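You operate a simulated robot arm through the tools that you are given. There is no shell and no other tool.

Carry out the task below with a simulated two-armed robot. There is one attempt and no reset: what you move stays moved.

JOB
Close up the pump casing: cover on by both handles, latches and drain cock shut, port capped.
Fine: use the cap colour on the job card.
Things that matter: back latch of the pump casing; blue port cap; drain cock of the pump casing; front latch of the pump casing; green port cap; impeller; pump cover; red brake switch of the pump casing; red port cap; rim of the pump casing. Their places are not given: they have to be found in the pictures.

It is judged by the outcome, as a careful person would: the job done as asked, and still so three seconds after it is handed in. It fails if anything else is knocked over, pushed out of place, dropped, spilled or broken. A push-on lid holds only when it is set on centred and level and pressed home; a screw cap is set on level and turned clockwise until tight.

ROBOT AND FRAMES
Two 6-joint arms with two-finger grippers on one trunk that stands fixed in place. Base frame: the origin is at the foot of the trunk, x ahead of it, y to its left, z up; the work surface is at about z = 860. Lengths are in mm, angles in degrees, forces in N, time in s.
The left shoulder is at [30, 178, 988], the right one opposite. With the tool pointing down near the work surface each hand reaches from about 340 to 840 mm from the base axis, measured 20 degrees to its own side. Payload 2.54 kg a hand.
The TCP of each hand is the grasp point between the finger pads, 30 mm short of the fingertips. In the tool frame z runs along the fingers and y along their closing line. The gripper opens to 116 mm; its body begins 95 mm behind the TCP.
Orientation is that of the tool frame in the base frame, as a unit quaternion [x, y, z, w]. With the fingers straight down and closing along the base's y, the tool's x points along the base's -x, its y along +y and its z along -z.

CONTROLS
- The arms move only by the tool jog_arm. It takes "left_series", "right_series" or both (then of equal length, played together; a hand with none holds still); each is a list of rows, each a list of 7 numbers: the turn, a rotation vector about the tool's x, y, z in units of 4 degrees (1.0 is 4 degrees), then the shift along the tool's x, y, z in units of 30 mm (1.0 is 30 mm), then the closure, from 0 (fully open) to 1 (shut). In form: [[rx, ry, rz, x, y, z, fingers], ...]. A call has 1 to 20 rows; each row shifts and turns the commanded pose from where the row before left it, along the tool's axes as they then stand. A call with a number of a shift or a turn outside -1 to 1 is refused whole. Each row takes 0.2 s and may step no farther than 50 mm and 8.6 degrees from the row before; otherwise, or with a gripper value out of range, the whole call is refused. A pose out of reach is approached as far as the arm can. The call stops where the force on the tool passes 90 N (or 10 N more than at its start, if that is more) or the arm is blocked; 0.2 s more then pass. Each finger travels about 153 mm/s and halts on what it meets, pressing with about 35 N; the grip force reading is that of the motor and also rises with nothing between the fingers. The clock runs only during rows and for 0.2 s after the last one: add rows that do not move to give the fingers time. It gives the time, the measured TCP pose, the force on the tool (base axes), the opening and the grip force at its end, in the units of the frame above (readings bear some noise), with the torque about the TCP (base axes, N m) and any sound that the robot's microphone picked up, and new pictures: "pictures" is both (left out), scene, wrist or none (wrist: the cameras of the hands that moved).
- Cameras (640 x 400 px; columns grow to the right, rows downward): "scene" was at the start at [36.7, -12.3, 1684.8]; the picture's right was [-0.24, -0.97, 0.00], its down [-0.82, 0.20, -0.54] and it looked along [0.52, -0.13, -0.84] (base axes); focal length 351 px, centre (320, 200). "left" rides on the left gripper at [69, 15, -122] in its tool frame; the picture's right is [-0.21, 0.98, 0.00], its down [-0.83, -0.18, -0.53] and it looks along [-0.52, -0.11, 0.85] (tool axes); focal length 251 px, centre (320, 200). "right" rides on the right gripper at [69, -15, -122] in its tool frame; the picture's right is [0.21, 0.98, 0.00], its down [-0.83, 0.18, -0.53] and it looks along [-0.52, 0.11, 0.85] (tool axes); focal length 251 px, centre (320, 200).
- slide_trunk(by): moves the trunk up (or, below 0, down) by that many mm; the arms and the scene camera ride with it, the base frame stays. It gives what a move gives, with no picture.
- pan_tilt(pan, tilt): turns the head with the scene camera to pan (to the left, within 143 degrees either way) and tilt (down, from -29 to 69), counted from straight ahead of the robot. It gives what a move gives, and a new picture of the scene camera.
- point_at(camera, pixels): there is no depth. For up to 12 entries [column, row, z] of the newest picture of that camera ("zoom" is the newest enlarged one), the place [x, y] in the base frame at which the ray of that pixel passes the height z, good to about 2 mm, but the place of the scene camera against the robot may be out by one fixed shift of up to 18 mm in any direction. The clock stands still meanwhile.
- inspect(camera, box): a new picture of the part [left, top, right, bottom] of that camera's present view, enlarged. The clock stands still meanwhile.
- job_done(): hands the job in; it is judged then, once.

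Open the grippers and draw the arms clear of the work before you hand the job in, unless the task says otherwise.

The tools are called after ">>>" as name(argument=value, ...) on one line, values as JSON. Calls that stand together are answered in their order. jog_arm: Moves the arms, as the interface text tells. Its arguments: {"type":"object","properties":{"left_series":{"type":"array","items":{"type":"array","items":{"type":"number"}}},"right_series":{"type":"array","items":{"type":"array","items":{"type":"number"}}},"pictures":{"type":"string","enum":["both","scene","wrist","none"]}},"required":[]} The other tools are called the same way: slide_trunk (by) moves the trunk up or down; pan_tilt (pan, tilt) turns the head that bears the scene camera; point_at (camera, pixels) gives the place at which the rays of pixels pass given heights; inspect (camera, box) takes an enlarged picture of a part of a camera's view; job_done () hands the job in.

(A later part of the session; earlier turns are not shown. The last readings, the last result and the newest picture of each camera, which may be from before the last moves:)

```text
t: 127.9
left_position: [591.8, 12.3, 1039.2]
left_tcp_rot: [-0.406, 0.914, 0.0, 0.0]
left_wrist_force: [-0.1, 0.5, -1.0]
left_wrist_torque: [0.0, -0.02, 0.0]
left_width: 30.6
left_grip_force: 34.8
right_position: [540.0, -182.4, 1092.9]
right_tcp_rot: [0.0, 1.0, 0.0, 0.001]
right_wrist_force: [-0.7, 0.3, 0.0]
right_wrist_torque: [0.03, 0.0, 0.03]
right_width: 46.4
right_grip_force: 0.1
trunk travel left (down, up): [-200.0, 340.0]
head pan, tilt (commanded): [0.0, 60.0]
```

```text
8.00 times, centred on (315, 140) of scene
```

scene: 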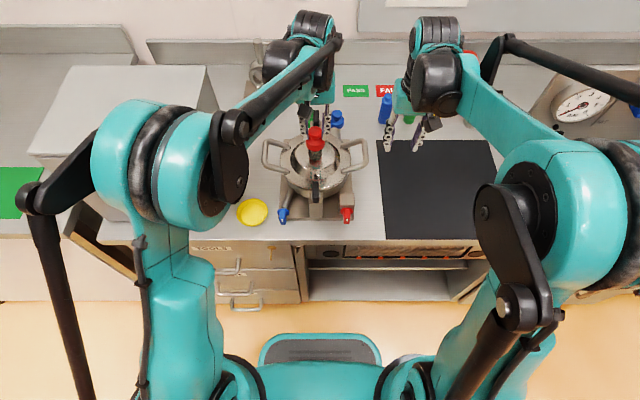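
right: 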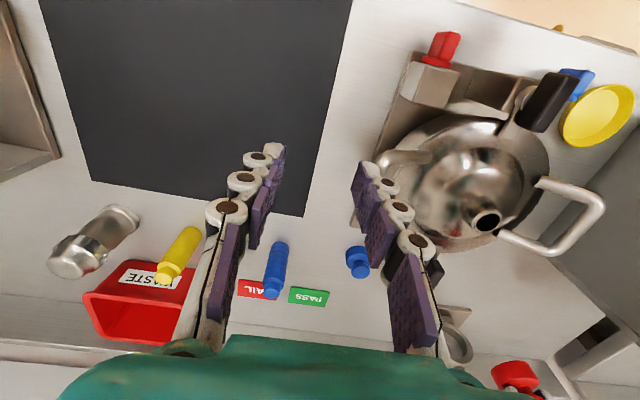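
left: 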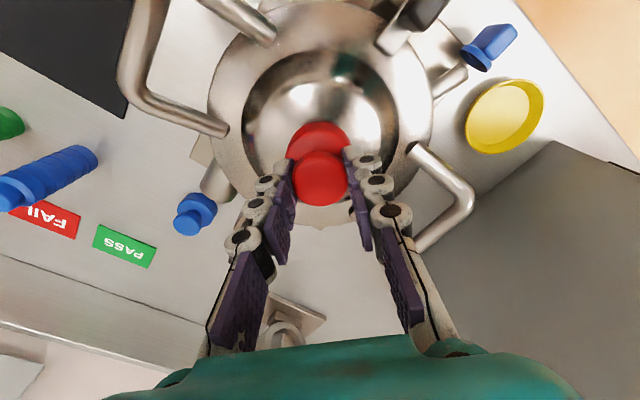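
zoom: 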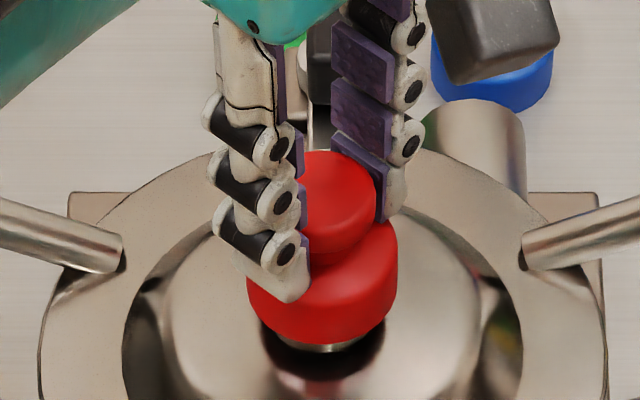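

The cap lifts freely, so it is neither threaded nor pressed home yet. I press down again, letting the fingertips come to bear on the cap's shoulder for a firmer push.

>>> jog_arm(left_series=[[0, 0, 0, 0, 0, 0.08, 0.9], [0, 0, 0, 0, 0, 0.08, 0.9], [0, 0, 0, 0, 0, 0.08, 0.9], [0, 0, 0, 0, 0, 0, 0.9]], pictures="none")

```text
t: 128.9
left_position: [589.0, 12.7, 1035.0]
left_tcp_rot: [-0.405, 0.914, -0.001, 0.002]
left_wrist_force: [14.7, -1.1, 57.4]
left_wrist_torque: [-0.06, -0.48, 0.01]
left_width: 30.4
left_grip_force: 35.1
right_position: [536.8, -182.6, 1094.8]
right_tcp_rot: [0.0, 1.0, 0.0, 0.001]
right_wrist_force: [0.2, -0.3, 1.1]
right_wrist_torque: [-0.01, -0.01, 0.0]
right_width: 46.3
right_grip_force: 0.0
trunk travel left (down, up): [-200.0, 340.0]
head pan, tilt (commanded): [0.0, 60.0]
```

Now 57 N of press. With this load I turn clockwise 40° and watch the torque.

>>> jog_arm(left_series=[[0, 0, 1, 0, 0, 0, 0.9], [0, 0, 1, 0, 0, 0, 0.9], [0, 0, 1, 0, 0, 0, 0.9], [0, 0, 1, 0, 0, 0, 0.9], [0, 0, 1, 0, 0, 0, 0.9], [0, 0, 1, 0, 0, 0, 0.9], [0, 0, 1, 0, 0, 0, 0.9], [0, 0, 1, 0, 0, 0, 0.9], [0, 0, 1, 0, 0, 0, 0.9], [0, 0, 1, 0, 0, 0, 0.9]], pictures="none")

>>> inspect(camera="scene", box=[285, 115, 345, 165])

```text
t: 131.1
left_position: [588.3, 11.8, 1034.3]
left_tcp_rot: [-0.067, 0.998, 0.0, 0.003]
left_wrist_force: [-0.1, 0.5, 50.7]
left_wrist_torque: [0.0, -0.11, 0.0]
left_width: 30.3
left_grip_force: 35.3
right_position: [535.9, -182.1, 1094.1]
right_tcp_rot: [0.0, 1.0, 0.0, 0.003]
right_wrist_force: [-0.2, 0.0, -1.0]
right_wrist_torque: [-0.02, -0.04, 0.02]
right_width: 46.3
right_grip_force: 0.1
trunk travel left (down, up): [-200.0, 340.0]
head pan, tilt (commanded): [0.0, 60.0]
```

```text
8.00 times, centred on (315, 140) of scene
```

zoom: 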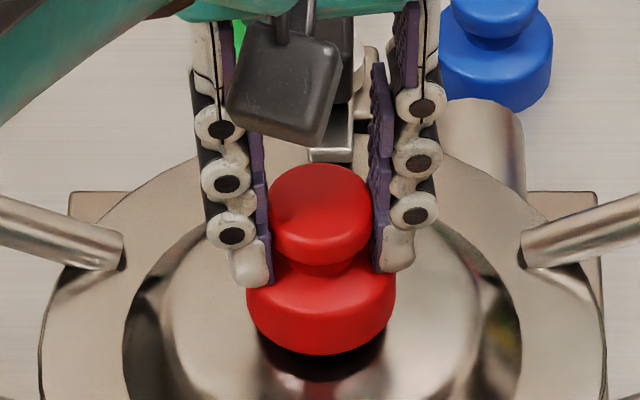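

The cap's lower edge is now at row 355 against 350 before, about 2 mm lower. I lift 3 mm to test whether it holds.

>>> jog_arm(left_series=[[0, 0, 0, 0, 0, -0.1, 0.9], [0, 0, 0, 0, 0, -0.08, 0.9], [0, 0, 0, 0, 0, 0, 0.9]], pictures="none")

>>> inspect(camera="scene", box=[285, 115, 345, 165])

```text
t: 131.9
left_position: [590.4, 13.3, 1038.4]
left_tcp_rot: [-0.069, 0.998, 0.0, 0.0]
left_wrist_force: [-1.3, 0.4, 0.2]
left_wrist_torque: [0.0, 0.02, -0.01]
left_width: 30.4
left_grip_force: 35.1
right_position: [539.9, -183.1, 1092.6]
right_tcp_rot: [0.0, 1.0, 0.0, 0.001]
right_wrist_force: [0.3, -0.3, -0.2]
right_wrist_torque: [0.01, -0.01, 0.01]
right_width: 46.5
right_grip_force: 0.2
trunk travel left (down, up): [-200.0, 340.0]
head pan, tilt (commanded): [0.0, 60.0]
```

```text
8.00 times, centred on (315, 140) of scene
```

zoom: 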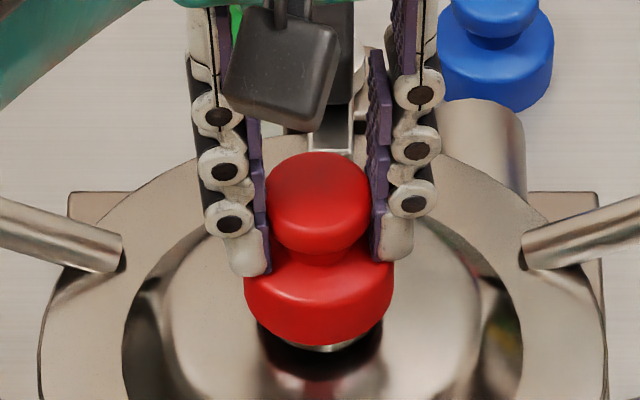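

It still lifts freely, and under load it had gone ~2 mm deeper, so it seems a push fit that needs more force. I press again toward about 80 N.

>>> jog_arm(left_series=[[0, 0, 0, 0, 0, 0.1, 0.9], [0, 0, 0, 0, 0, 0.08, 0.9], [0, 0, 0, 0, 0, 0.05, 0.9], [0, 0, 0, 0, 0, 0, 0.9]], pictures="none")

>>> inspect(camera="scene", box=[285, 115, 345, 165])

>>> inspect(camera="right", box=[430, 150, 570, 250])

```text
t: 132.9
left_position: [590.0, 12.9, 1035.0]
left_tcp_rot: [-0.069, 0.998, 0.0, 0.003]
left_wrist_force: [21.8, 1.3, 74.5]
left_wrist_torque: [-0.26, -0.79, 0.07]
left_width: 30.5
left_grip_force: 35.1
right_position: [537.1, -182.4, 1095.4]
right_tcp_rot: [0.0, 1.0, 0.0, 0.002]
right_wrist_force: [-0.4, -0.3, 0.0]
right_wrist_torque: [-0.04, -0.01, -0.03]
right_width: 46.3
right_grip_force: 0.1
trunk travel left (down, up): [-200.0, 340.0]
head pan, tilt (commanded): [0.0, 60.0]
```

```text
8.00 times, centred on (315, 140) of scene
```

zoom: 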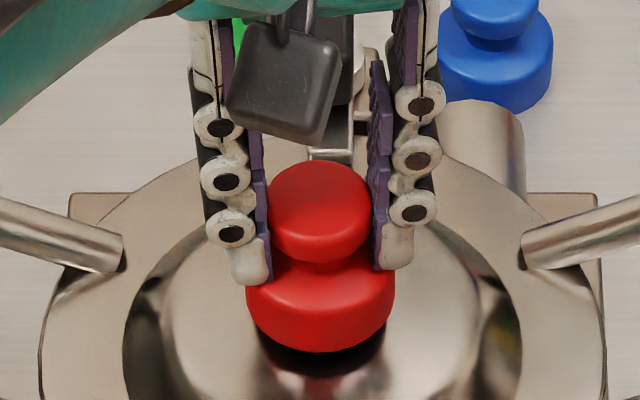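

```text
4.00 times, centred on (500, 200) of right
```

zoom: 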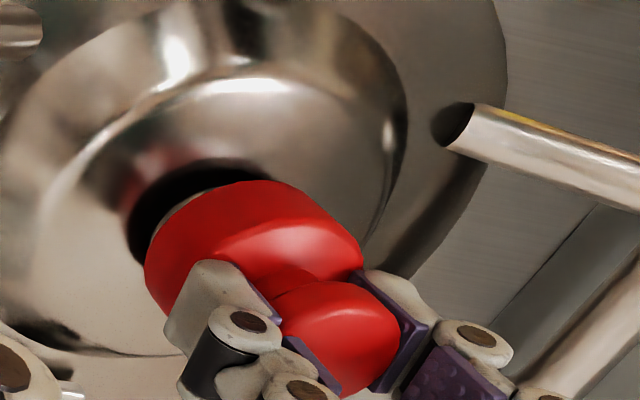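

Even at 75 N nothing snaps and it is already down on the spout, so turning must be what tightens it. I ease the press, recentre by 1 mm in x, and turn clockwise 80° more, then read the torque.

>>> jog_arm(left_series=[[0, 0, 0, -0.03, 0, -0.1, 0.9], [0, 0, 0, 0, 0, 0, 0.9], [0, 0, 1, 0, 0, 0, 0.9], [0, 0, 1, 0, 0, 0, 0.9], [0, 0, 1, 0, 0, 0, 0.9], [0, 0, 1, 0, 0, 0, 0.9], [0, 0, 1, 0, 0, 0, 0.9], [0, 0, 1, 0, 0, 0, 0.9], [0, 0, 1, 0, 0, 0, 0.9], [0, 0, 1, 0, 0, 0, 0.9], [0, 0, 1, 0, 0, 0, 0.9], [0, 0, 1, 0, 0, 0, 0.9], [0, 0, 1, 0, 0, 0, 0.9], [0, 0, 1, 0, 0, 0, 0.9], [0, 0, 1, 0, 0, 0, 0.9], [0, 0, 1, 0, 0, 0, 0.9], [0, 0, 1, 0, 0, 0, 0.9], [0, 0, 1, 0, 0, 0, 0.9], [0, 0, 1, 0, 0, 0, 0.9], [0, 0, 1, 0, 0, 0, 0.9]], pictures="none")

>>> jog_arm(left_series=[[0, 0, 1, 0, 0, 0, 0.9], [0, 0, 1, 0, 0, 0, 0.9], [0, 0, 1, 0, 0, 0, 0.9], [0, 0, 1, 0, 0, 0, 0.9], [0, 0, 1, 0, 0, 0, 0.9]], pictures="wrist")

>>> inspect(camera="scene", box=[285, 115, 345, 165])

```text
t: 137.1
left_position: [591.8, 13.0, 1035.8]
left_tcp_rot: [0.531, 0.848, 0.001, 0.001]
left_wrist_force: [1.5, 0.6, 25.4]
left_wrist_torque: [-0.13, -0.09, 0.02]
left_width: 30.4
left_grip_force: 35.1
right_position: [536.9, -181.7, 1093.5]
right_tcp_rot: [0.0, 1.0, 0.0, 0.001]
right_wrist_force: [0.4, -0.4, 0.9]
right_wrist_torque: [0.02, -0.03, -0.01]
right_width: 46.6
right_grip_force: 0.0
trunk travel left (down, up): [-200.0, 340.0]
head pan, tilt (commanded): [0.0, 60.0]
```

```text
t: 138.3
left_position: [590.2, 13.6, 1034.6]
left_tcp_rot: [0.67, 0.742, 0.001, 0.001]
left_wrist_force: [1.9, -1.6, 24.5]
left_wrist_torque: [-0.13, 0.02, 0.02]
left_width: 30.4
left_grip_force: 34.6
right_position: [537.5, -183.2, 1092.8]
right_tcp_rot: [0.0, 1.0, 0.0, 0.001]
right_wrist_force: [0.0, 0.5, 0.1]
right_wrist_torque: [-0.01, 0.01, 0.04]
right_width: 46.2
right_grip_force: 0.0
trunk travel left (down, up): [-200.0, 340.0]
head pan, tilt (commanded): [0.0, 60.0]
```

left: 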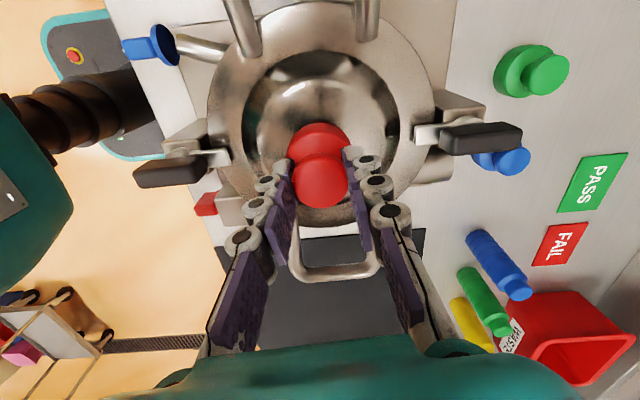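

```text
8.00 times, centred on (315, 140) of scene
```

zoom: 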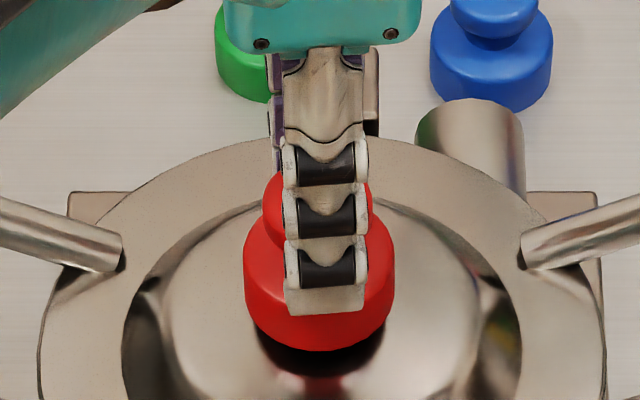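

No torque after 92° more. I test again with a small lift.

>>> jog_arm(left_series=[[0, 0, 0, 0, 0, -0.09, 0.9], [0, 0, 0, 0, 0, -0.09, 0.9], [0, 0, 0, 0, 0, 0, 0.9]], pictures="none")

>>> inspect(camera="scene", box=[285, 115, 345, 165])

```text
t: 139.1
left_position: [593.3, 13.8, 1039.2]
left_tcp_rot: [0.67, 0.743, -0.001, 0.0]
left_wrist_force: [0.0, 0.2, 0.0]
left_wrist_torque: [0.02, 0.03, -0.02]
left_width: 30.4
left_grip_force: 34.6
right_position: [540.1, -182.0, 1092.5]
right_tcp_rot: [0.0, 1.0, 0.0, 0.0]
right_wrist_force: [0.0, 0.3, 0.1]
right_wrist_torque: [0.06, 0.04, 0.0]
right_width: 46.1
right_grip_force: 0.1
trunk travel left (down, up): [-200.0, 340.0]
head pan, tilt (commanded): [0.0, 60.0]
```

```text
8.00 times, centred on (315, 140) of scene
```

zoom: 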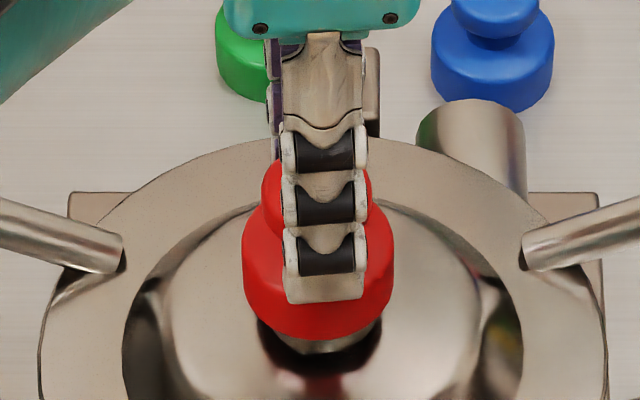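

The cap again lifts freely, so I set it back down on the spout, let go, and check how it sits by itself before pressing from the top.

>>> jog_arm(left_series=[[0, 0, 0, 0, 0, 0.07, 0.9], [0, 0, 0, 0, 0, 0.06, 0.9], [0, 0, 0, 0, 0, 0, 0.9], [0, 0, 0, 0, 0, 0, 0.7], [0, 0, 0, 0, 0, 0, 0.5], [0, 0, 0, 0, 0, -0.5, 0.5], [0, 0, 0, 0, 0, -1, 0.5], [0, 0, 0, 0, 0, -1, 0.5], [0, 0, 0, 0, 0, 0, 0.5]], pictures="both")

>>> inspect(camera="scene", box=[285, 115, 345, 165])

>>> inspect(camera="right", box=[430, 150, 570, 250])

```text
t: 141.1
left_position: [592.3, 12.6, 1111.4]
left_tcp_rot: [0.67, 0.743, 0.0, 0.0]
left_wrist_force: [0.2, 0.8, -0.1]
left_wrist_torque: [0.01, -0.03, -0.05]
left_width: 58.0
left_grip_force: 0.0
right_position: [539.2, -182.2, 1092.3]
right_tcp_rot: [0.001, 1.0, -0.001, 0.0]
right_wrist_force: [0.6, -0.3, 0.2]
right_wrist_torque: [0.02, 0.02, 0.01]
right_width: 46.9
right_grip_force: 0.1
trunk travel left (down, up): [-200.0, 340.0]
head pan, tilt (commanded): [0.0, 60.0]
```

scene: 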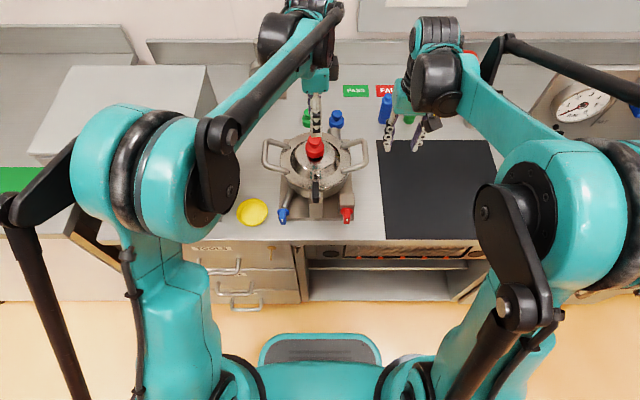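
left: 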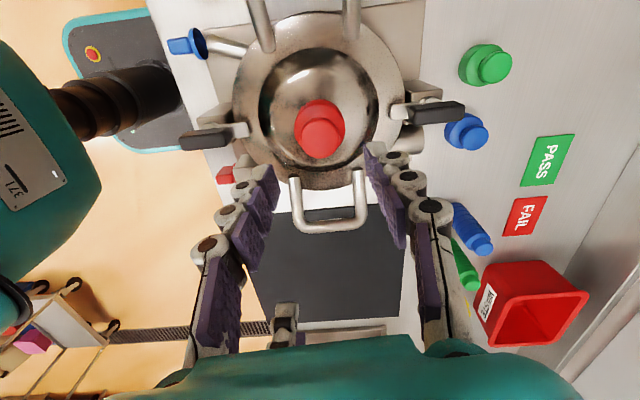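

```text
8.00 times, centred on (315, 140) of scene
```

zoom: 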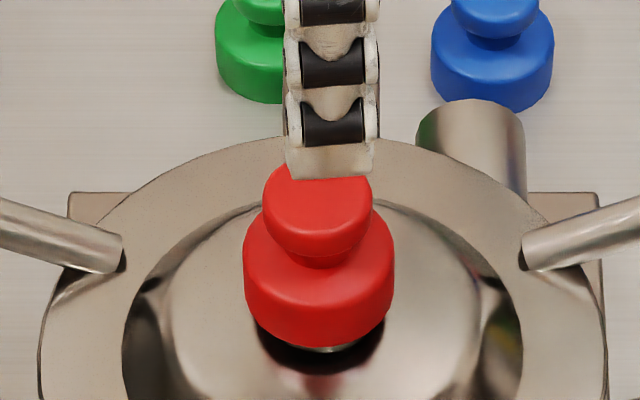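

```text
4.00 times, centred on (500, 200) of right
```

zoom: 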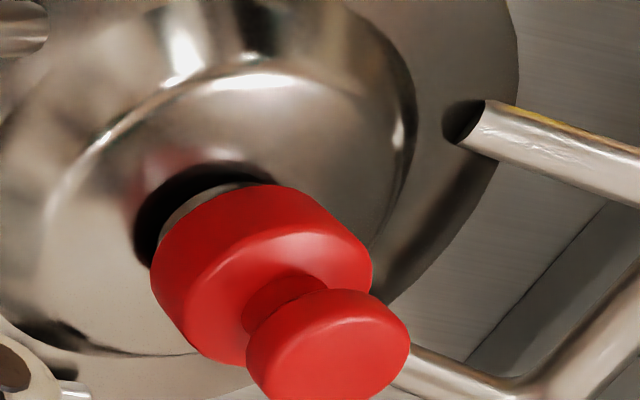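

Released without pressing, the cap stays about 1.5 mm higher (spout edge visible under it), so it is a snug push fit. I close the fingers and come down on top of the knob to press it straight home.

>>> jog_arm(left_series=[[0, 0, 0, 0, 0, 0, 0.8], [0, 0, 0, 0, 0, 0, 1], [0, 0, 0, 0, 0, 0, 1], [0, 0, 0, 0, 0, 0.8, 1], [0, 0, 0, 0, 0, 0.8, 1], [0, 0, 0, 0, 0, 0, 1]], pictures="wrist")

>>> inspect(camera="scene", box=[285, 115, 345, 165])

>>> inspect(camera="right", box=[430, 150, 590, 270])

```text
t: 142.5
left_position: [593.0, 12.2, 1063.2]
left_tcp_rot: [0.67, 0.742, 0.0, 0.001]
left_wrist_force: [0.8, -0.1, 0.5]
left_wrist_torque: [-0.02, -0.01, 0.01]
left_width: 0.0
left_grip_force: 28.4
right_position: [539.2, -182.1, 1092.4]
right_tcp_rot: [0.0, 1.0, 0.0, 0.001]
right_wrist_force: [-0.4, 0.1, -0.5]
right_wrist_torque: [0.0, 0.0, -0.02]
right_width: 46.1
right_grip_force: 0.1
trunk travel left (down, up): [-200.0, 340.0]
head pan, tilt (commanded): [0.0, 60.0]
```

left: 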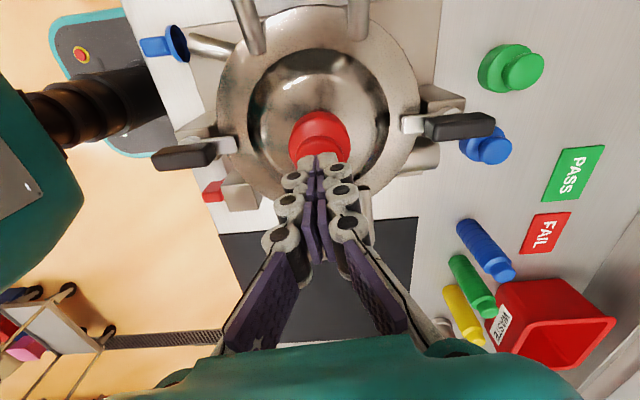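

```text
8.00 times, centred on (315, 140) of scene
```

zoom: 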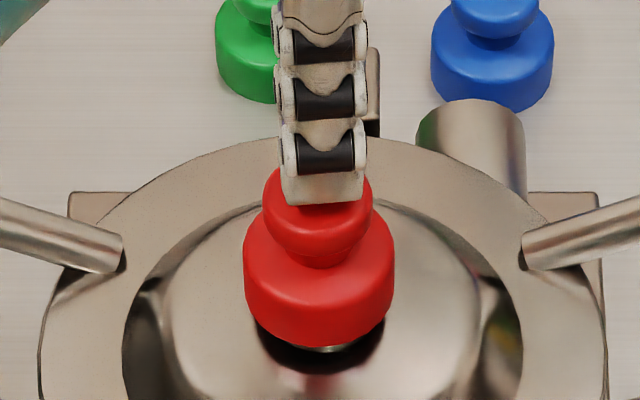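

```text
3.33 times, centred on (510, 210) of right
```

zoom: 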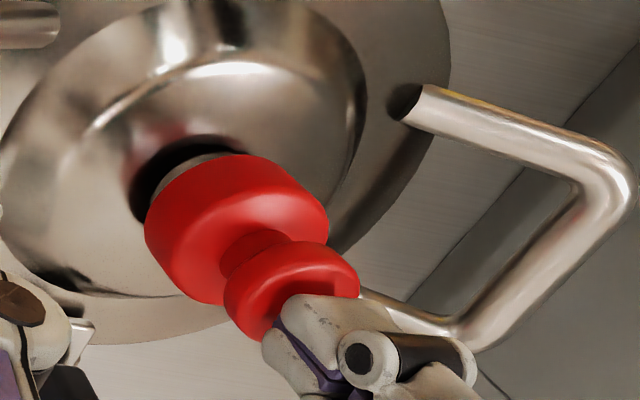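

The closed fingertips are right above the knob. I press down in small steps.

>>> jog_arm(left_series=[[0, 0, 0, 0, 0, 0.12, 1], [0, 0, 0, 0, 0, 0.1, 1], [0, 0, 0, 0, 0, 0.1, 1], [0, 0, 0, 0, 0, 0, 1]], pictures="none")

>>> inspect(camera="scene", box=[285, 115, 345, 165])

```text
t: 143.5
left_position: [590.9, 12.6, 1057.3]
left_tcp_rot: [0.669, 0.743, 0.002, 0.002]
left_wrist_force: [21.9, -0.2, 73.6]
left_wrist_torque: [-0.16, -0.65, 0.06]
left_width: 6.1
left_grip_force: 28.7
right_position: [537.7, -182.8, 1094.9]
right_tcp_rot: [0.0, 1.0, 0.0, 0.001]
right_wrist_force: [0.3, 0.0, 0.7]
right_wrist_torque: [-0.01, -0.03, -0.02]
right_width: 46.5
right_grip_force: 0.1
trunk travel left (down, up): [-200.0, 340.0]
head pan, tilt (commanded): [0.0, 60.0]
```

```text
8.00 times, centred on (315, 140) of scene
```

zoom: 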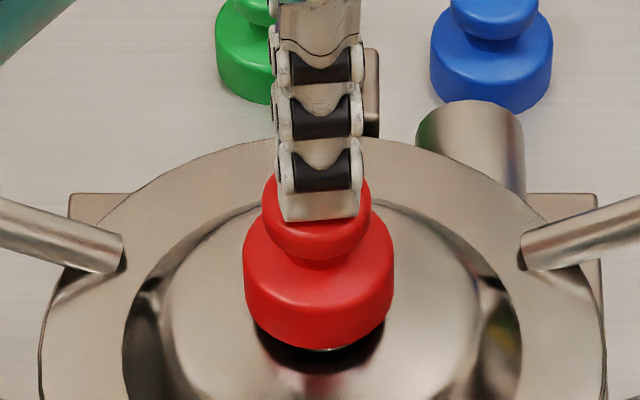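

At 74 N from the top it is firmly seated; whether it needs turning is still open. I raise off, open, and swing the hand back for a long clockwise turn without lifting in between.

>>> jog_arm(left_series=[[0, 0, 0, 0, 0, -0.5, 1], [0, 0, 0, 0, 0, 0, 0.7], [0, 0, 0, 0, 0, 0, 0.5], [0, 0, -1, 0, 0, 0, 0.5], [0, 0, -1, 0, 0, 0, 0.5], [0, 0, -1, 0, 0, 0, 0.5], [0, 0, -1, 0, 0, 0, 0.5], [0, 0, -1, 0, 0, 0, 0.5], [0, 0, -1, 0, 0, 0, 0.5], [0, 0, -1, 0, 0, 0, 0.5], [0, 0, -1, 0, 0, 0, 0.5], [0, 0, -1, 0, 0, 0, 0.5], [0, 0, -1, 0, 0, 0, 0.5], [0, 0, -1, 0, 0, 0, 0.5], [0, 0, -1, 0, 0, 0, 0.5], [0, 0, -1, 0, 0, 0, 0.5], [0, 0, -1, 0, 0, 0, 0.5], [0, 0, -1, 0, 0, 0, 0.5], [0, 0, -1, 0, 0, 0, 0.5], [0, 0, -1, 0, 0, 0, 0.5]], pictures="none")

>>> jog_arm(left_series=[[0, 0, -1, 0, 0, 0, 0.5], [0, 0, -1, 0, 0, 0, 0.5], [0, 0, -1, 0, 0, 0, 0.5], [0, 0, -1, 0, 0, 0, 0.5], [0, 0, 0, 0, 0, 0, 0.5]], pictures="wrist")

>>> inspect(camera="scene", box=[285, 115, 345, 165])

>>> inspect(camera="left", box=[220, 60, 420, 220])

```text
t: 147.7
left_position: [591.8, 13.5, 1068.1]
left_tcp_rot: [0.139, 0.99, 0.001, 0.0]
left_wrist_force: [0.6, 0.8, 0.5]
left_wrist_torque: [0.03, 0.04, 0.0]
left_width: 58.3
left_grip_force: 0.0
right_position: [538.5, -182.7, 1092.3]
right_tcp_rot: [0.0, 1.0, 0.0, 0.001]
right_wrist_force: [0.5, -0.3, 0.1]
right_wrist_torque: [0.01, 0.01, 0.0]
right_width: 46.5
right_grip_force: 0.1
trunk travel left (down, up): [-200.0, 340.0]
head pan, tilt (commanded): [0.0, 60.0]
```

```text
t: 148.9
left_position: [592.0, 13.0, 1067.6]
left_tcp_rot: [0.0, 1.0, 0.001, 0.0]
left_wrist_force: [-0.5, 0.6, 1.3]
left_wrist_torque: [-0.01, 0.01, 0.01]
left_width: 57.9
left_grip_force: 0.0
right_position: [540.1, -182.7, 1092.8]
right_tcp_rot: [0.0, 1.0, 0.0, 0.0]
right_wrist_force: [0.5, 0.7, 0.8]
right_wrist_torque: [0.0, 0.03, 0.03]
right_width: 46.4
right_grip_force: 0.1
trunk travel left (down, up): [-200.0, 340.0]
head pan, tilt (commanded): [0.0, 60.0]
```

left: 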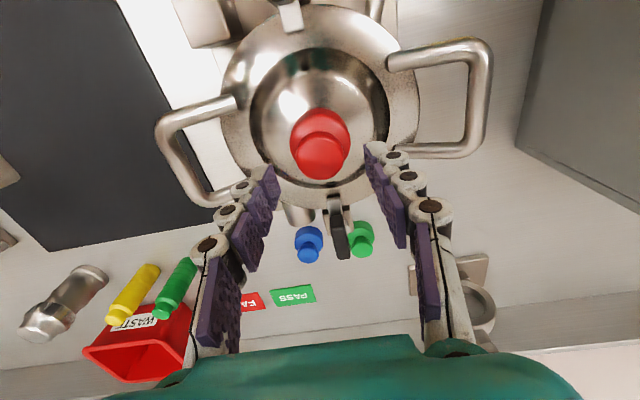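

```text
8.00 times, centred on (315, 140) of scene
```

zoom: 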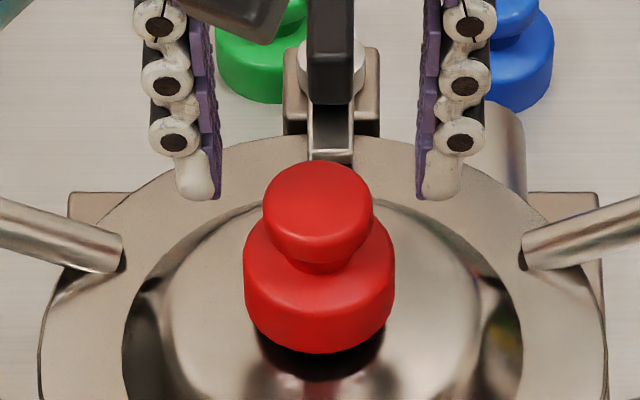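

```text
2.50 times, centred on (320, 140) of left
```

zoom: 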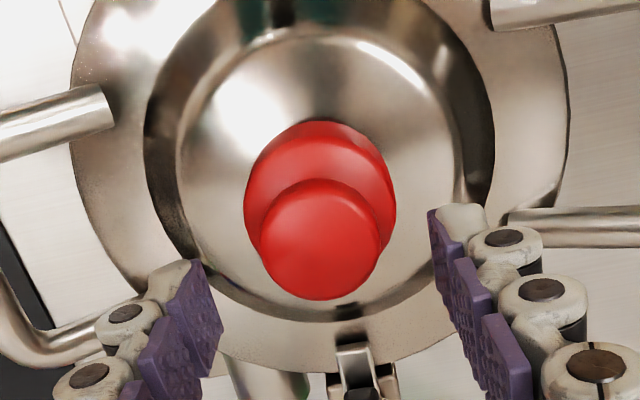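

Now hands-off, the cap sits lower (row 353, no spout visible beneath): the top press may have driven it home. I grip the knob again and test with a gentle lift.

>>> jog_arm(left_series=[[0, 0, 0, 0, 0, 0.53, 0.5], [0, 0, 0, 0, 0, 0.52, 0.5], [0, 0, 0, 0, 0, 0, 0.5], [0, 0, 0, 0, 0, 0, 0.7], [0, 0, 0, 0, 0, 0, 0.9], [0, 0, 0, 0, 0, 0, 0.9]], pictures="none")

>>> jog_arm(left_series=[[0, 0, 0, 0, 0, -0.05, 0.9], [0, 0, 0, 0, 0, -0.05, 0.9], [0, 0, 0, 0, 0, 0, 0.9]], pictures="none")

>>> inspect(camera="scene", box=[285, 115, 345, 165])

```text
t: 150.3
left_position: [592.8, 12.3, 1037.0]
left_tcp_rot: [0.001, 1.0, 0.0, 0.0]
left_wrist_force: [-0.1, 0.6, -0.9]
left_wrist_torque: [0.01, 0.03, 0.03]
left_width: 31.1
left_grip_force: 35.2
right_position: [538.5, -182.2, 1093.1]
right_tcp_rot: [0.0, 1.0, 0.0, 0.0]
right_wrist_force: [-1.0, 0.4, 1.1]
right_wrist_torque: [-0.03, -0.01, -0.04]
right_width: 46.3
right_grip_force: 0.0
trunk travel left (down, up): [-200.0, 340.0]
head pan, tilt (commanded): [0.0, 60.0]
```

```text
t: 151.1
left_position: [593.1, 12.3, 1038.9]
left_tcp_rot: [0.001, 1.0, 0.0, 0.0]
left_wrist_force: [-0.9, 0.0, 0.2]
left_wrist_torque: [0.02, 0.0, 0.0]
left_width: 31.1
left_grip_force: 35.5
right_position: [539.0, -182.6, 1092.6]
right_tcp_rot: [0.0, 1.0, 0.0, 0.0]
right_wrist_force: [-0.3, -0.3, 0.2]
right_wrist_torque: [-0.02, 0.0, 0.0]
right_width: 46.2
right_grip_force: 0.1
trunk travel left (down, up): [-200.0, 340.0]
head pan, tilt (commanded): [0.0, 60.0]
```

```text
8.00 times, centred on (315, 140) of scene
```

zoom: 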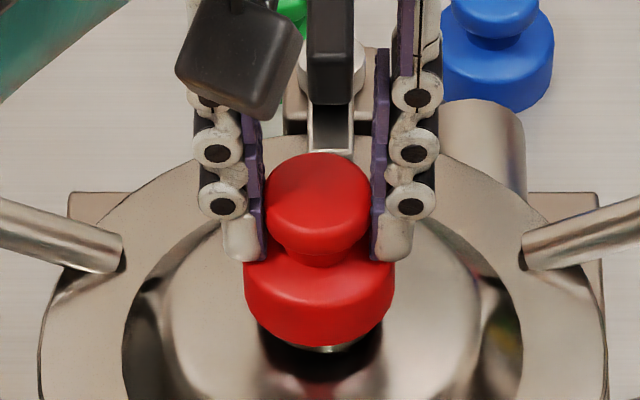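

It still lifts freely. I set it down with light pressure and turn clockwise in long strokes without lifting between them.

>>> jog_arm(left_series=[[0, 0, 0, 0, 0, 0.08, 0.9], [0, 0, 0, 0, 0, 0.06, 0.9], [0, 0, 1, 0, 0, 0, 0.9], [0, 0, 1, 0, 0, 0, 0.9], [0, 0, 1, 0, 0, 0, 0.9], [0, 0, 1, 0, 0, 0, 0.9], [0, 0, 1, 0, 0, 0, 0.9], [0, 0, 1, 0, 0, 0, 0.9], [0, 0, 1, 0, 0, 0, 0.9], [0, 0, 1, 0, 0, 0, 0.9], [0, 0, 1, 0, 0, 0, 0.9], [0, 0, 1, 0, 0, 0, 0.9], [0, 0, 1, 0, 0, 0, 0.9], [0, 0, 1, 0, 0, 0, 0.9], [0, 0, 1, 0, 0, 0, 0.9], [0, 0, 1, 0, 0, 0, 0.9], [0, 0, 1, 0, 0, 0, 0.9], [0, 0, 1, 0, 0, 0, 0.9], [0, 0, 1, 0, 0, 0, 0.9], [0, 0, 1, 0, 0, 0, 0.9]], pictures="none")

>>> jog_arm(left_series=[[0, 0, 1, 0, 0, 0, 0.9], [0, 0, 1, 0, 0, 0, 0.9], [0, 0, 1, 0, 0, 0, 0.9], [0, 0, 1, 0, 0, 0, 0.9], [0, 0, 0, 0, 0, -0.04, 0.9], [0, 0, 0, 0, 0, 0, 0.7], [0, 0, 0, 0, 0, 0, 0.57], [0, 0, -1, 0, 0, 0, 0.57], [0, 0, -1, 0, 0, 0, 0.57], [0, 0, -1, 0, 0, 0, 0.57], [0, 0, -1, 0, 0, 0, 0.57], [0, 0, -1, 0, 0, 0, 0.57], [0, 0, -1, 0, 0, 0, 0.57], [0, 0, -1, 0, 0, 0, 0.57], [0, 0, -1, 0, 0, 0, 0.57], [0, 0, -1, 0, 0, 0, 0.57], [0, 0, -1, 0, 0, 0, 0.57], [0, 0, -1, 0, 0, 0, 0.57], [0, 0, -1, 0, 0, 0, 0.57], [0, 0, -1, 0, 0, 0, 0.57]], pictures="none")

>>> inspect(camera="scene", box=[285, 115, 345, 165])

```text
t: 155.3
left_position: [591.9, 13.4, 1036.3]
left_tcp_rot: [0.589, 0.808, 0.001, 0.001]
left_wrist_force: [-0.1, 0.5, 18.5]
left_wrist_torque: [0.04, 0.0, 0.0]
left_width: 31.3
left_grip_force: 35.3
right_position: [538.1, -182.2, 1094.1]
right_tcp_rot: [0.0, 1.0, 0.0, 0.001]
right_wrist_force: [0.0, -0.4, 0.9]
right_wrist_torque: [-0.01, 0.02, 0.01]
right_width: 46.2
right_grip_force: 0.1
trunk travel left (down, up): [-200.0, 340.0]
head pan, tilt (commanded): [0.0, 60.0]
```

```text
t: 159.5
left_position: [593.7, 12.0, 1036.1]
left_tcp_rot: [0.31, 0.951, 0.0, 0.001]
left_wrist_force: [-0.2, 0.1, -0.4]
left_wrist_torque: [0.0, -0.02, 0.03]
left_width: 50.0
left_grip_force: 0.0
right_position: [538.7, -182.8, 1092.4]
right_tcp_rot: [0.0, 1.0, 0.0, -0.001]
right_wrist_force: [0.0, 0.4, 0.2]
right_wrist_torque: [0.02, 0.02, 0.01]
right_width: 46.6
right_grip_force: 0.1
trunk travel left (down, up): [-200.0, 340.0]
head pan, tilt (commanded): [0.0, 60.0]
```

```text
8.00 times, centred on (315, 140) of scene
```

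zoom: 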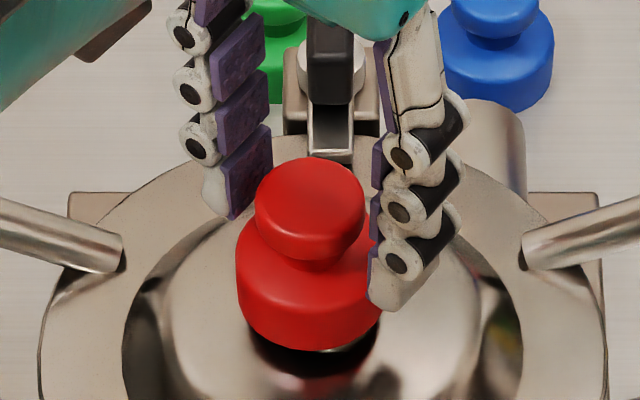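

The returning fingers nudged the loose cap about 3 mm toward +y - it has play on the spout, so centring matters. I rise, go to zero yaw, correct my centre by (-1.7,-0.4) mm and prepare to regrip it centred.

>>> jog_arm(left_series=[[0, 0, 0, 0, 0, -0.5, 0.45], [0, 0, 0, 0, 0, -0.5, 0.45], [0, 0, -1, 0, 0, 0, 0.45], [0, 0, -1, 0, 0, 0, 0.45], [0, 0, -1, 0, 0, 0, 0.45], [0, 0, -1, 0, 0, 0, 0.45], [0, 0, -1, 0, 0, 0, 0.45], [0, 0, -1, 0, 0, 0, 0.45], [0, 0, -1, 0, 0, 0, 0.45], [0, 0, -1, 0, 0, 0, 0.45], [0, 0, -1, 0, 0, 0, 0.45], [0, 0, 0, 0.057, -0.013, 0, 0.45], [0, 0, 0, 0, 0, 0, 0.45]], pictures="wrist")

>>> inspect(camera="scene", box=[285, 115, 345, 165])

>>> inspect(camera="right", box=[430, 150, 570, 250])

```text
t: 162.3
left_position: [590.3, 13.4, 1066.7]
left_tcp_rot: [0.001, 1.0, 0.0, 0.0]
left_wrist_force: [-0.1, 0.4, 0.4]
left_wrist_torque: [-0.02, 0.02, -0.02]
left_width: 64.1
left_grip_force: 0.1
right_position: [538.6, -181.1, 1092.7]
right_tcp_rot: [0.0, 1.0, 0.0, -0.001]
right_wrist_force: [0.6, -0.1, -0.2]
right_wrist_torque: [0.0, 0.01, 0.02]
right_width: 46.3
right_grip_force: 0.2
trunk travel left (down, up): [-200.0, 340.0]
head pan, tilt (commanded): [0.0, 60.0]
```

left: 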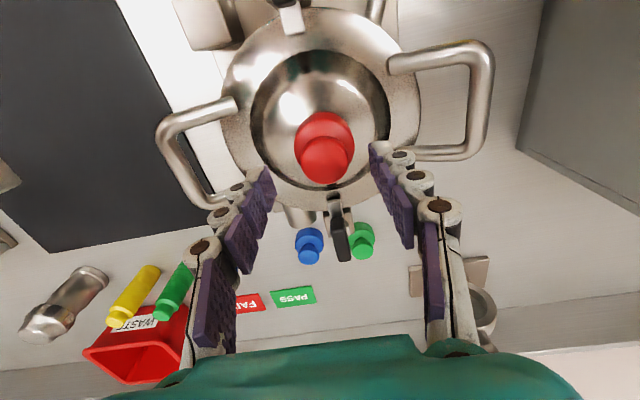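

```text
8.00 times, centred on (315, 140) of scene
```

zoom: 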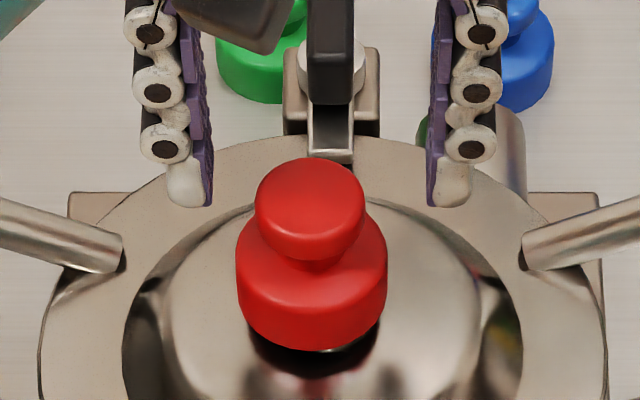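

```text
4.00 times, centred on (500, 200) of right
```

zoom: 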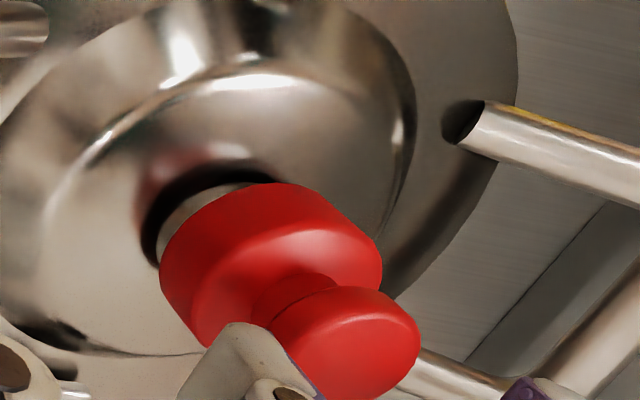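

The cap sits about 2.9 mm off toward +y. To centre on the spout axis (591.0,12.1) I first average a few position readings of my hand.

>>> jog_arm(left_series=[[0, 0, 0, 0, -0.015, 0, 0.45]], pictures="none")

>>> jog_arm(left_series=[[0, 0, 0, 0, 0, 0, 0.45]], pictures="none")

>>> jog_arm(left_series=[[0, 0, 0, 0, 0, 0, 0.45]], pictures="none")

>>> jog_arm(left_series=[[0, 0, 0, 0, 0, 0, 0.45]], pictures="none")

>>> jog_arm(left_series=[[0, 0, 0, 0, 0, 0, 0.45]], pictures="none")

```text
t: 162.7
left_position: [591.1, 11.9, 1066.5]
left_tcp_rot: [0.001, 1.0, 0.0, 0.0]
left_wrist_force: [-0.6, 0.6, -0.6]
left_wrist_torque: [-0.02, 0.01, 0.0]
left_width: 63.9
left_grip_force: 0.0
right_position: [539.1, -182.8, 1091.5]
right_tcp_rot: [0.0, 1.0, 0.0, -0.001]
right_wrist_force: [-0.5, -0.6, 0.0]
right_wrist_torque: [0.0, 0.04, -0.03]
right_width: 46.4
right_grip_force: 0.1
trunk travel left (down, up): [-200.0, 340.0]
head pan, tilt (commanded): [0.0, 60.0]
```

```text
t: 163.1
left_position: [591.5, 11.4, 1065.9]
left_tcp_rot: [0.002, 1.0, 0.0, 0.0]
left_wrist_force: [-0.7, 0.1, -0.4]
left_wrist_torque: [0.0, 0.02, 0.04]
left_width: 63.7
left_grip_force: 0.1
right_position: [539.2, -182.7, 1093.6]
right_tcp_rot: [0.0, 1.0, -0.001, 0.0]
right_wrist_force: [1.0, 0.1, -1.0]
right_wrist_torque: [0.02, -0.01, 0.0]
right_width: 46.3
right_grip_force: 0.1
trunk travel left (down, up): [-200.0, 340.0]
head pan, tilt (commanded): [0.0, 60.0]
```

```text
t: 163.5
left_position: [589.7, 12.3, 1066.5]
left_tcp_rot: [0.0, 1.0, -0.001, 0.0]
left_wrist_force: [-0.3, -0.7, -0.1]
left_wrist_torque: [-0.02, -0.01, 0.01]
left_width: 63.5
left_grip_force: 0.2
right_position: [540.2, -183.5, 1093.6]
right_tcp_rot: [0.0, 1.0, 0.0, 0.0]
right_wrist_force: [0.0, 0.1, 0.4]
right_wrist_torque: [-0.02, 0.03, -0.03]
right_width: 46.2
right_grip_force: 0.0
trunk travel left (down, up): [-200.0, 340.0]
head pan, tilt (commanded): [0.0, 60.0]
```

```text
t: 163.9
left_position: [591.0, 11.7, 1065.7]
left_tcp_rot: [0.001, 1.0, 0.0, -0.001]
left_wrist_force: [-0.2, 0.2, 0.0]
left_wrist_torque: [-0.02, -0.01, -0.01]
left_width: 63.8
left_grip_force: 0.1
right_position: [538.7, -182.7, 1093.4]
right_tcp_rot: [0.0, 1.0, -0.001, 0.0]
right_wrist_force: [0.9, 1.1, 0.3]
right_wrist_torque: [0.04, -0.01, 0.02]
right_width: 46.6
right_grip_force: 0.1
trunk travel left (down, up): [-200.0, 340.0]
head pan, tilt (commanded): [0.0, 60.0]
```

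```text
t: 164.3
left_position: [591.9, 12.2, 1068.1]
left_tcp_rot: [0.002, 1.0, 0.0, 0.0]
left_wrist_force: [1.5, 0.0, 0.5]
left_wrist_torque: [0.01, 0.03, 0.02]
left_width: 63.4
left_grip_force: 0.0
right_position: [538.7, -182.5, 1092.7]
right_tcp_rot: [0.0, 1.0, -0.001, 0.0]
right_wrist_force: [0.1, 0.6, -0.2]
right_wrist_torque: [-0.02, -0.02, 0.0]
right_width: 46.6
right_grip_force: 0.0
trunk travel left (down, up): [-200.0, 340.0]
head pan, tilt (commanded): [0.0, 60.0]
```

My hand is at (591.0,11.9) on average. I lower and close at zero yaw to centre the cap in y, then open, yaw to -88° and close again to centre it in x.

>>> jog_arm(left_series=[[0, 0, 0, 0, 0, 0.5, 0.45], [0, 0, 0, 0, 0, 0.517, 0.45], [0, 0, 0, 0, 0, 0, 0.6], [0, 0, 0, 0, 0, 0, 0.75], [0, 0, 0, 0, 0, 0, 0.85], [0, 0, 0, 0, 0, 0, 0.85], [0, 0, 0, 0, 0, 0, 0.7], [0, 0, 0, 0, 0, 0, 0.55], [0, 0, 0, 0, 0, 0, 0.45], [0, 0, 0, 0, 0, 0, 0.45]], pictures="none")

>>> inspect(camera="scene", box=[285, 115, 345, 165])

```text
t: 166.5
left_position: [591.9, 11.3, 1036.3]
left_tcp_rot: [0.001, 1.0, -0.001, 0.0]
left_wrist_force: [0.0, 0.5, -0.3]
left_wrist_torque: [-0.02, 0.01, -0.02]
left_width: 64.0
left_grip_force: 0.0
right_position: [539.1, -182.5, 1092.9]
right_tcp_rot: [0.0, 1.0, 0.0, 0.0]
right_wrist_force: [-0.3, -0.1, -0.5]
right_wrist_torque: [-0.02, 0.0, 0.02]
right_width: 46.5
right_grip_force: 0.1
trunk travel left (down, up): [-200.0, 340.0]
head pan, tilt (commanded): [0.0, 60.0]
```

```text
8.00 times, centred on (315, 140) of scene
```

zoom: 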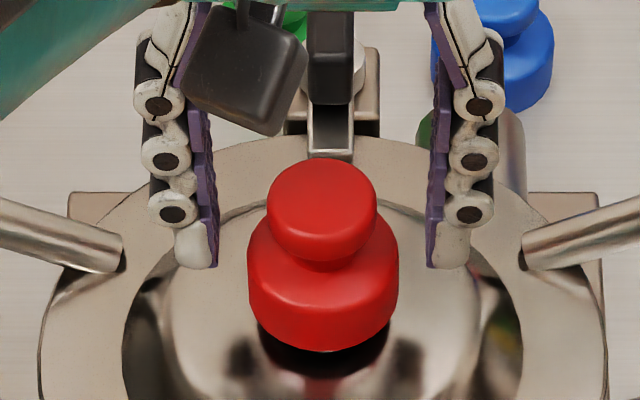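

The cap is now centred in y (col 323 vs 322). I yaw to -88° with open fingers and close to centre it in x.

>>> jog_arm(left_series=[[0, 0, -1, 0, 0, 0, 0.45], [0, 0, -1, 0, 0, 0, 0.45], [0, 0, -1, 0, 0, 0, 0.45], [0, 0, -1, 0, 0, 0, 0.45], [0, 0, -1, 0, 0, 0, 0.45], [0, 0, -1, 0, 0, 0, 0.45], [0, 0, -1, 0, 0, 0, 0.45], [0, 0, -1, 0, 0, 0, 0.45], [0, 0, -1, 0, 0, 0, 0.45], [0, 0, -1, 0, 0, 0, 0.45], [0, 0, -1, 0, 0, 0, 0.45], [0, 0, -1, 0, 0, 0, 0.45], [0, 0, -1, 0, 0, 0, 0.45], [0, 0, -1, 0, 0, 0, 0.45], [0, 0, -1, 0, 0, 0, 0.45], [0, 0, -1, 0, 0, 0, 0.45], [0, 0, -1, 0, 0, 0, 0.45], [0, 0, -1, 0, 0, 0, 0.45], [0, 0, -1, 0, 0, 0, 0.45], [0, 0, -1, 0, 0, 0, 0.45]], pictures="none")

>>> jog_arm(left_series=[[0, 0, -1, 0, 0, 0, 0.45], [0, 0, -1, 0, 0, 0, 0.45], [0, 0, 0, 0, 0, 0, 0.6], [0, 0, 0, 0, 0, 0, 0.75], [0, 0, 0, 0, 0, 0, 0.9], [0, 0, 0, 0, 0, 0, 0.9]], pictures="wrist")

>>> inspect(camera="scene", box=[285, 115, 345, 165])

>>> inspect(camera="right", box=[430, 150, 570, 250])

```text
t: 170.7
left_position: [590.6, 12.3, 1035.3]
left_tcp_rot: [-0.643, 0.766, 0.0, 0.0]
left_wrist_force: [0.6, 0.0, 1.0]
left_wrist_torque: [-0.03, -0.02, 0.03]
left_width: 63.7
left_grip_force: 0.0
right_position: [539.6, -182.9, 1092.0]
right_tcp_rot: [0.0, 1.0, 0.0, 0.0]
right_wrist_force: [0.0, -0.4, 0.4]
right_wrist_torque: [-0.02, 0.01, 0.0]
right_width: 46.6
right_grip_force: 0.0
trunk travel left (down, up): [-200.0, 340.0]
head pan, tilt (commanded): [0.0, 60.0]
```

```text
t: 172.1
left_position: [589.5, 12.0, 1035.1]
left_tcp_rot: [-0.694, 0.72, 0.0, 0.0]
left_wrist_force: [-0.2, -0.1, 0.0]
left_wrist_torque: [0.01, -0.02, -0.01]
left_width: 31.0
left_grip_force: 34.9
right_position: [538.8, -183.0, 1092.3]
right_tcp_rot: [0.0, 1.0, 0.0, 0.0]
right_wrist_force: [-0.7, -0.2, -0.4]
right_wrist_torque: [-0.03, 0.0, -0.02]
right_width: 46.3
right_grip_force: 0.1
trunk travel left (down, up): [-200.0, 340.0]
head pan, tilt (commanded): [0.0, 60.0]
```

left: 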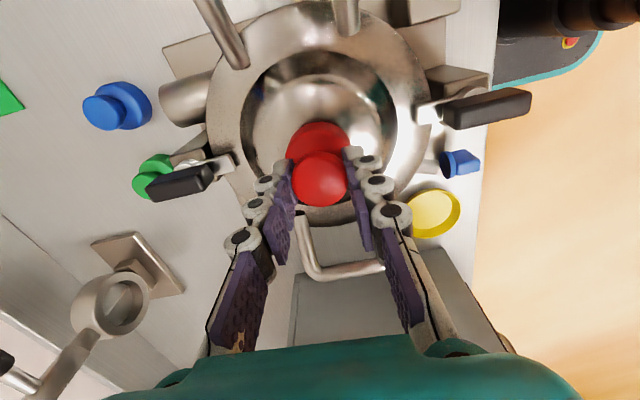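

```text
8.00 times, centred on (315, 140) of scene
```

zoom: 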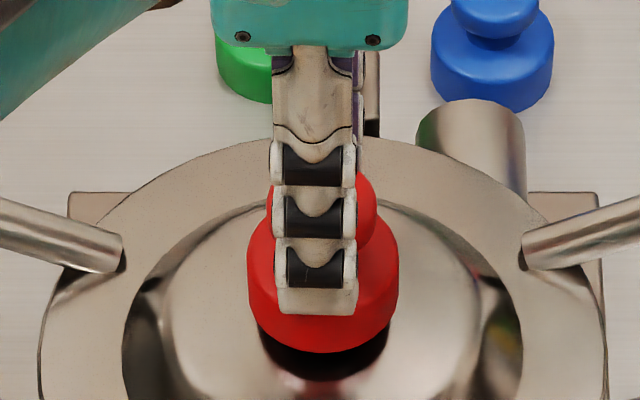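

```text
4.00 times, centred on (500, 200) of right
```

zoom: 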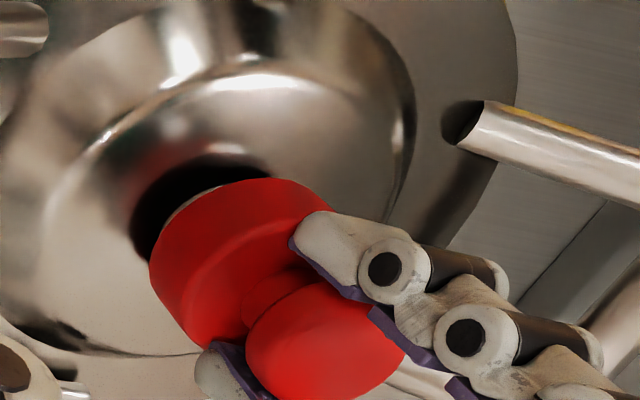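

The cap is gripped centred (col 323, row 353). I press lightly and turn clockwise in one long 176° stroke.

>>> jog_arm(left_series=[[0, 0, 0, 0, 0, 0.06, 0.9], [0, 0, 1, 0, 0, 0, 0.9], [0, 0, 1, 0, 0, 0, 0.9], [0, 0, 1, 0, 0, 0, 0.9], [0, 0, 1, 0, 0, 0, 0.9], [0, 0, 1, 0, 0, 0, 0.9], [0, 0, 1, 0, 0, 0, 0.9], [0, 0, 1, 0, 0, 0, 0.9], [0, 0, 1, 0, 0, 0, 0.9], [0, 0, 1, 0, 0, 0, 0.9], [0, 0, 1, 0, 0, 0, 0.9], [0, 0, 1, 0, 0, 0, 0.9], [0, 0, 1, 0, 0, 0, 0.9], [0, 0, 1, 0, 0, 0, 0.9], [0, 0, 1, 0, 0, 0, 0.9], [0, 0, 1, 0, 0, 0, 0.9], [0, 0, 1, 0, 0, 0, 0.9], [0, 0, 1, 0, 0, 0, 0.9], [0, 0, 1, 0, 0, 0, 0.9], [0, 0, 1, 0, 0, 0, 0.9]], pictures="none")

>>> jog_arm(left_series=[[0, 0, 1, 0, 0, 0, 0.9], [0, 0, 1, 0, 0, 0, 0.9], [0, 0, 1, 0, 0, 0, 0.9], [0, 0, 1, 0, 0, 0, 0.9], [0, 0, 1, 0, 0, 0, 0.9], [0, 0, 1, 0, 0, 0, 0.9], [0, 0, 1, 0, 0, 0, 0.9], [0, 0, 1, 0, 0, 0, 0.9], [0, 0, 1, 0, 0, 0, 0.9], [0, 0, 1, 0, 0, 0, 0.9], [0, 0, 1, 0, 0, 0, 0.9], [0, 0, 1, 0, 0, 0, 0.9], [0, 0, 1, 0, 0, 0, 0.9], [0, 0, 1, 0, 0, 0, 0.9], [0, 0, 1, 0, 0, 0, 0.9], [0, 0, 1, 0, 0, 0, 0.9], [0, 0, 1, 0, 0, 0, 0.9], [0, 0, 1, 0, 0, 0, 0.9], [0, 0, 1, 0, 0, 0, 0.9], [0, 0, 1, 0, 0, 0, 0.9]], pictures="none")

>>> jog_arm(left_series=[[0, 0, 1, 0, 0, 0, 0.9], [0, 0, 1, 0, 0, 0, 0.9], [0, 0, 1, 0, 0, 0, 0.9], [0, 0, 1, 0, 0, 0, 0.9]], pictures="none")

>>> inspect(camera="scene", box=[285, 115, 345, 165])

```text
t: 176.3
left_position: [589.3, 12.8, 1035.0]
left_tcp_rot: [-0.102, 0.995, 0.0, 0.001]
left_wrist_force: [0.8, 1.4, 21.3]
left_wrist_torque: [0.07, -0.06, -0.04]
left_width: 30.8
left_grip_force: 35.0
right_position: [538.4, -182.3, 1093.5]
right_tcp_rot: [0.0, 1.0, 0.0, 0.0]
right_wrist_force: [-0.5, -0.1, -0.1]
right_wrist_torque: [0.02, -0.04, -0.01]
right_width: 46.5
right_grip_force: 0.1
trunk travel left (down, up): [-200.0, 340.0]
head pan, tilt (commanded): [0.0, 60.0]
```

```text
t: 180.5
left_position: [589.0, 11.6, 1034.9]
left_tcp_rot: [0.56, 0.828, 0.0, 0.0]
left_wrist_force: [-0.4, 1.6, 16.9]
left_wrist_torque: [0.0, -0.01, 0.0]
left_width: 31.0
left_grip_force: 34.7
right_position: [538.0, -181.9, 1093.6]
right_tcp_rot: [0.001, 1.0, -0.001, 0.002]
right_wrist_force: [0.1, -0.4, 0.1]
right_wrist_torque: [0.01, -0.03, -0.01]
right_width: 46.4
right_grip_force: 0.0
trunk travel left (down, up): [-200.0, 340.0]
head pan, tilt (commanded): [0.0, 60.0]
```

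```text
t: 181.5
left_position: [589.9, 11.4, 1034.7]
left_tcp_rot: [0.671, 0.742, 0.001, 0.0]
left_wrist_force: [0.3, 0.3, 25.9]
left_wrist_torque: [0.07, -0.07, 0.02]
left_width: 31.2
left_grip_force: 35.1
right_position: [536.8, -183.0, 1093.7]
right_tcp_rot: [0.0, 1.0, 0.0, 0.002]
right_wrist_force: [0.8, 0.6, 0.4]
right_wrist_torque: [-0.01, -0.01, -0.03]
right_width: 46.3
right_grip_force: 0.1
trunk travel left (down, up): [-200.0, 340.0]
head pan, tilt (commanded): [0.0, 60.0]
```

```text
8.00 times, centred on (315, 140) of scene
```

zoom: 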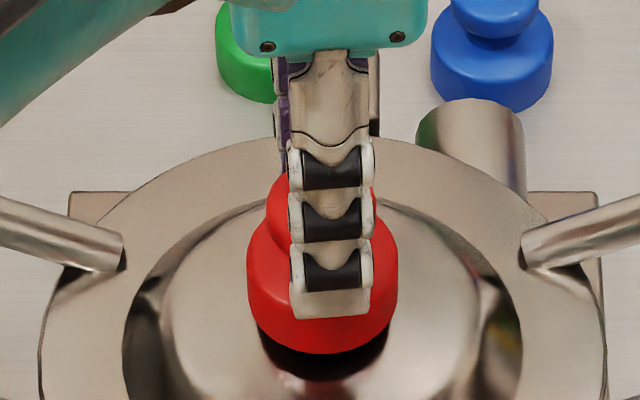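

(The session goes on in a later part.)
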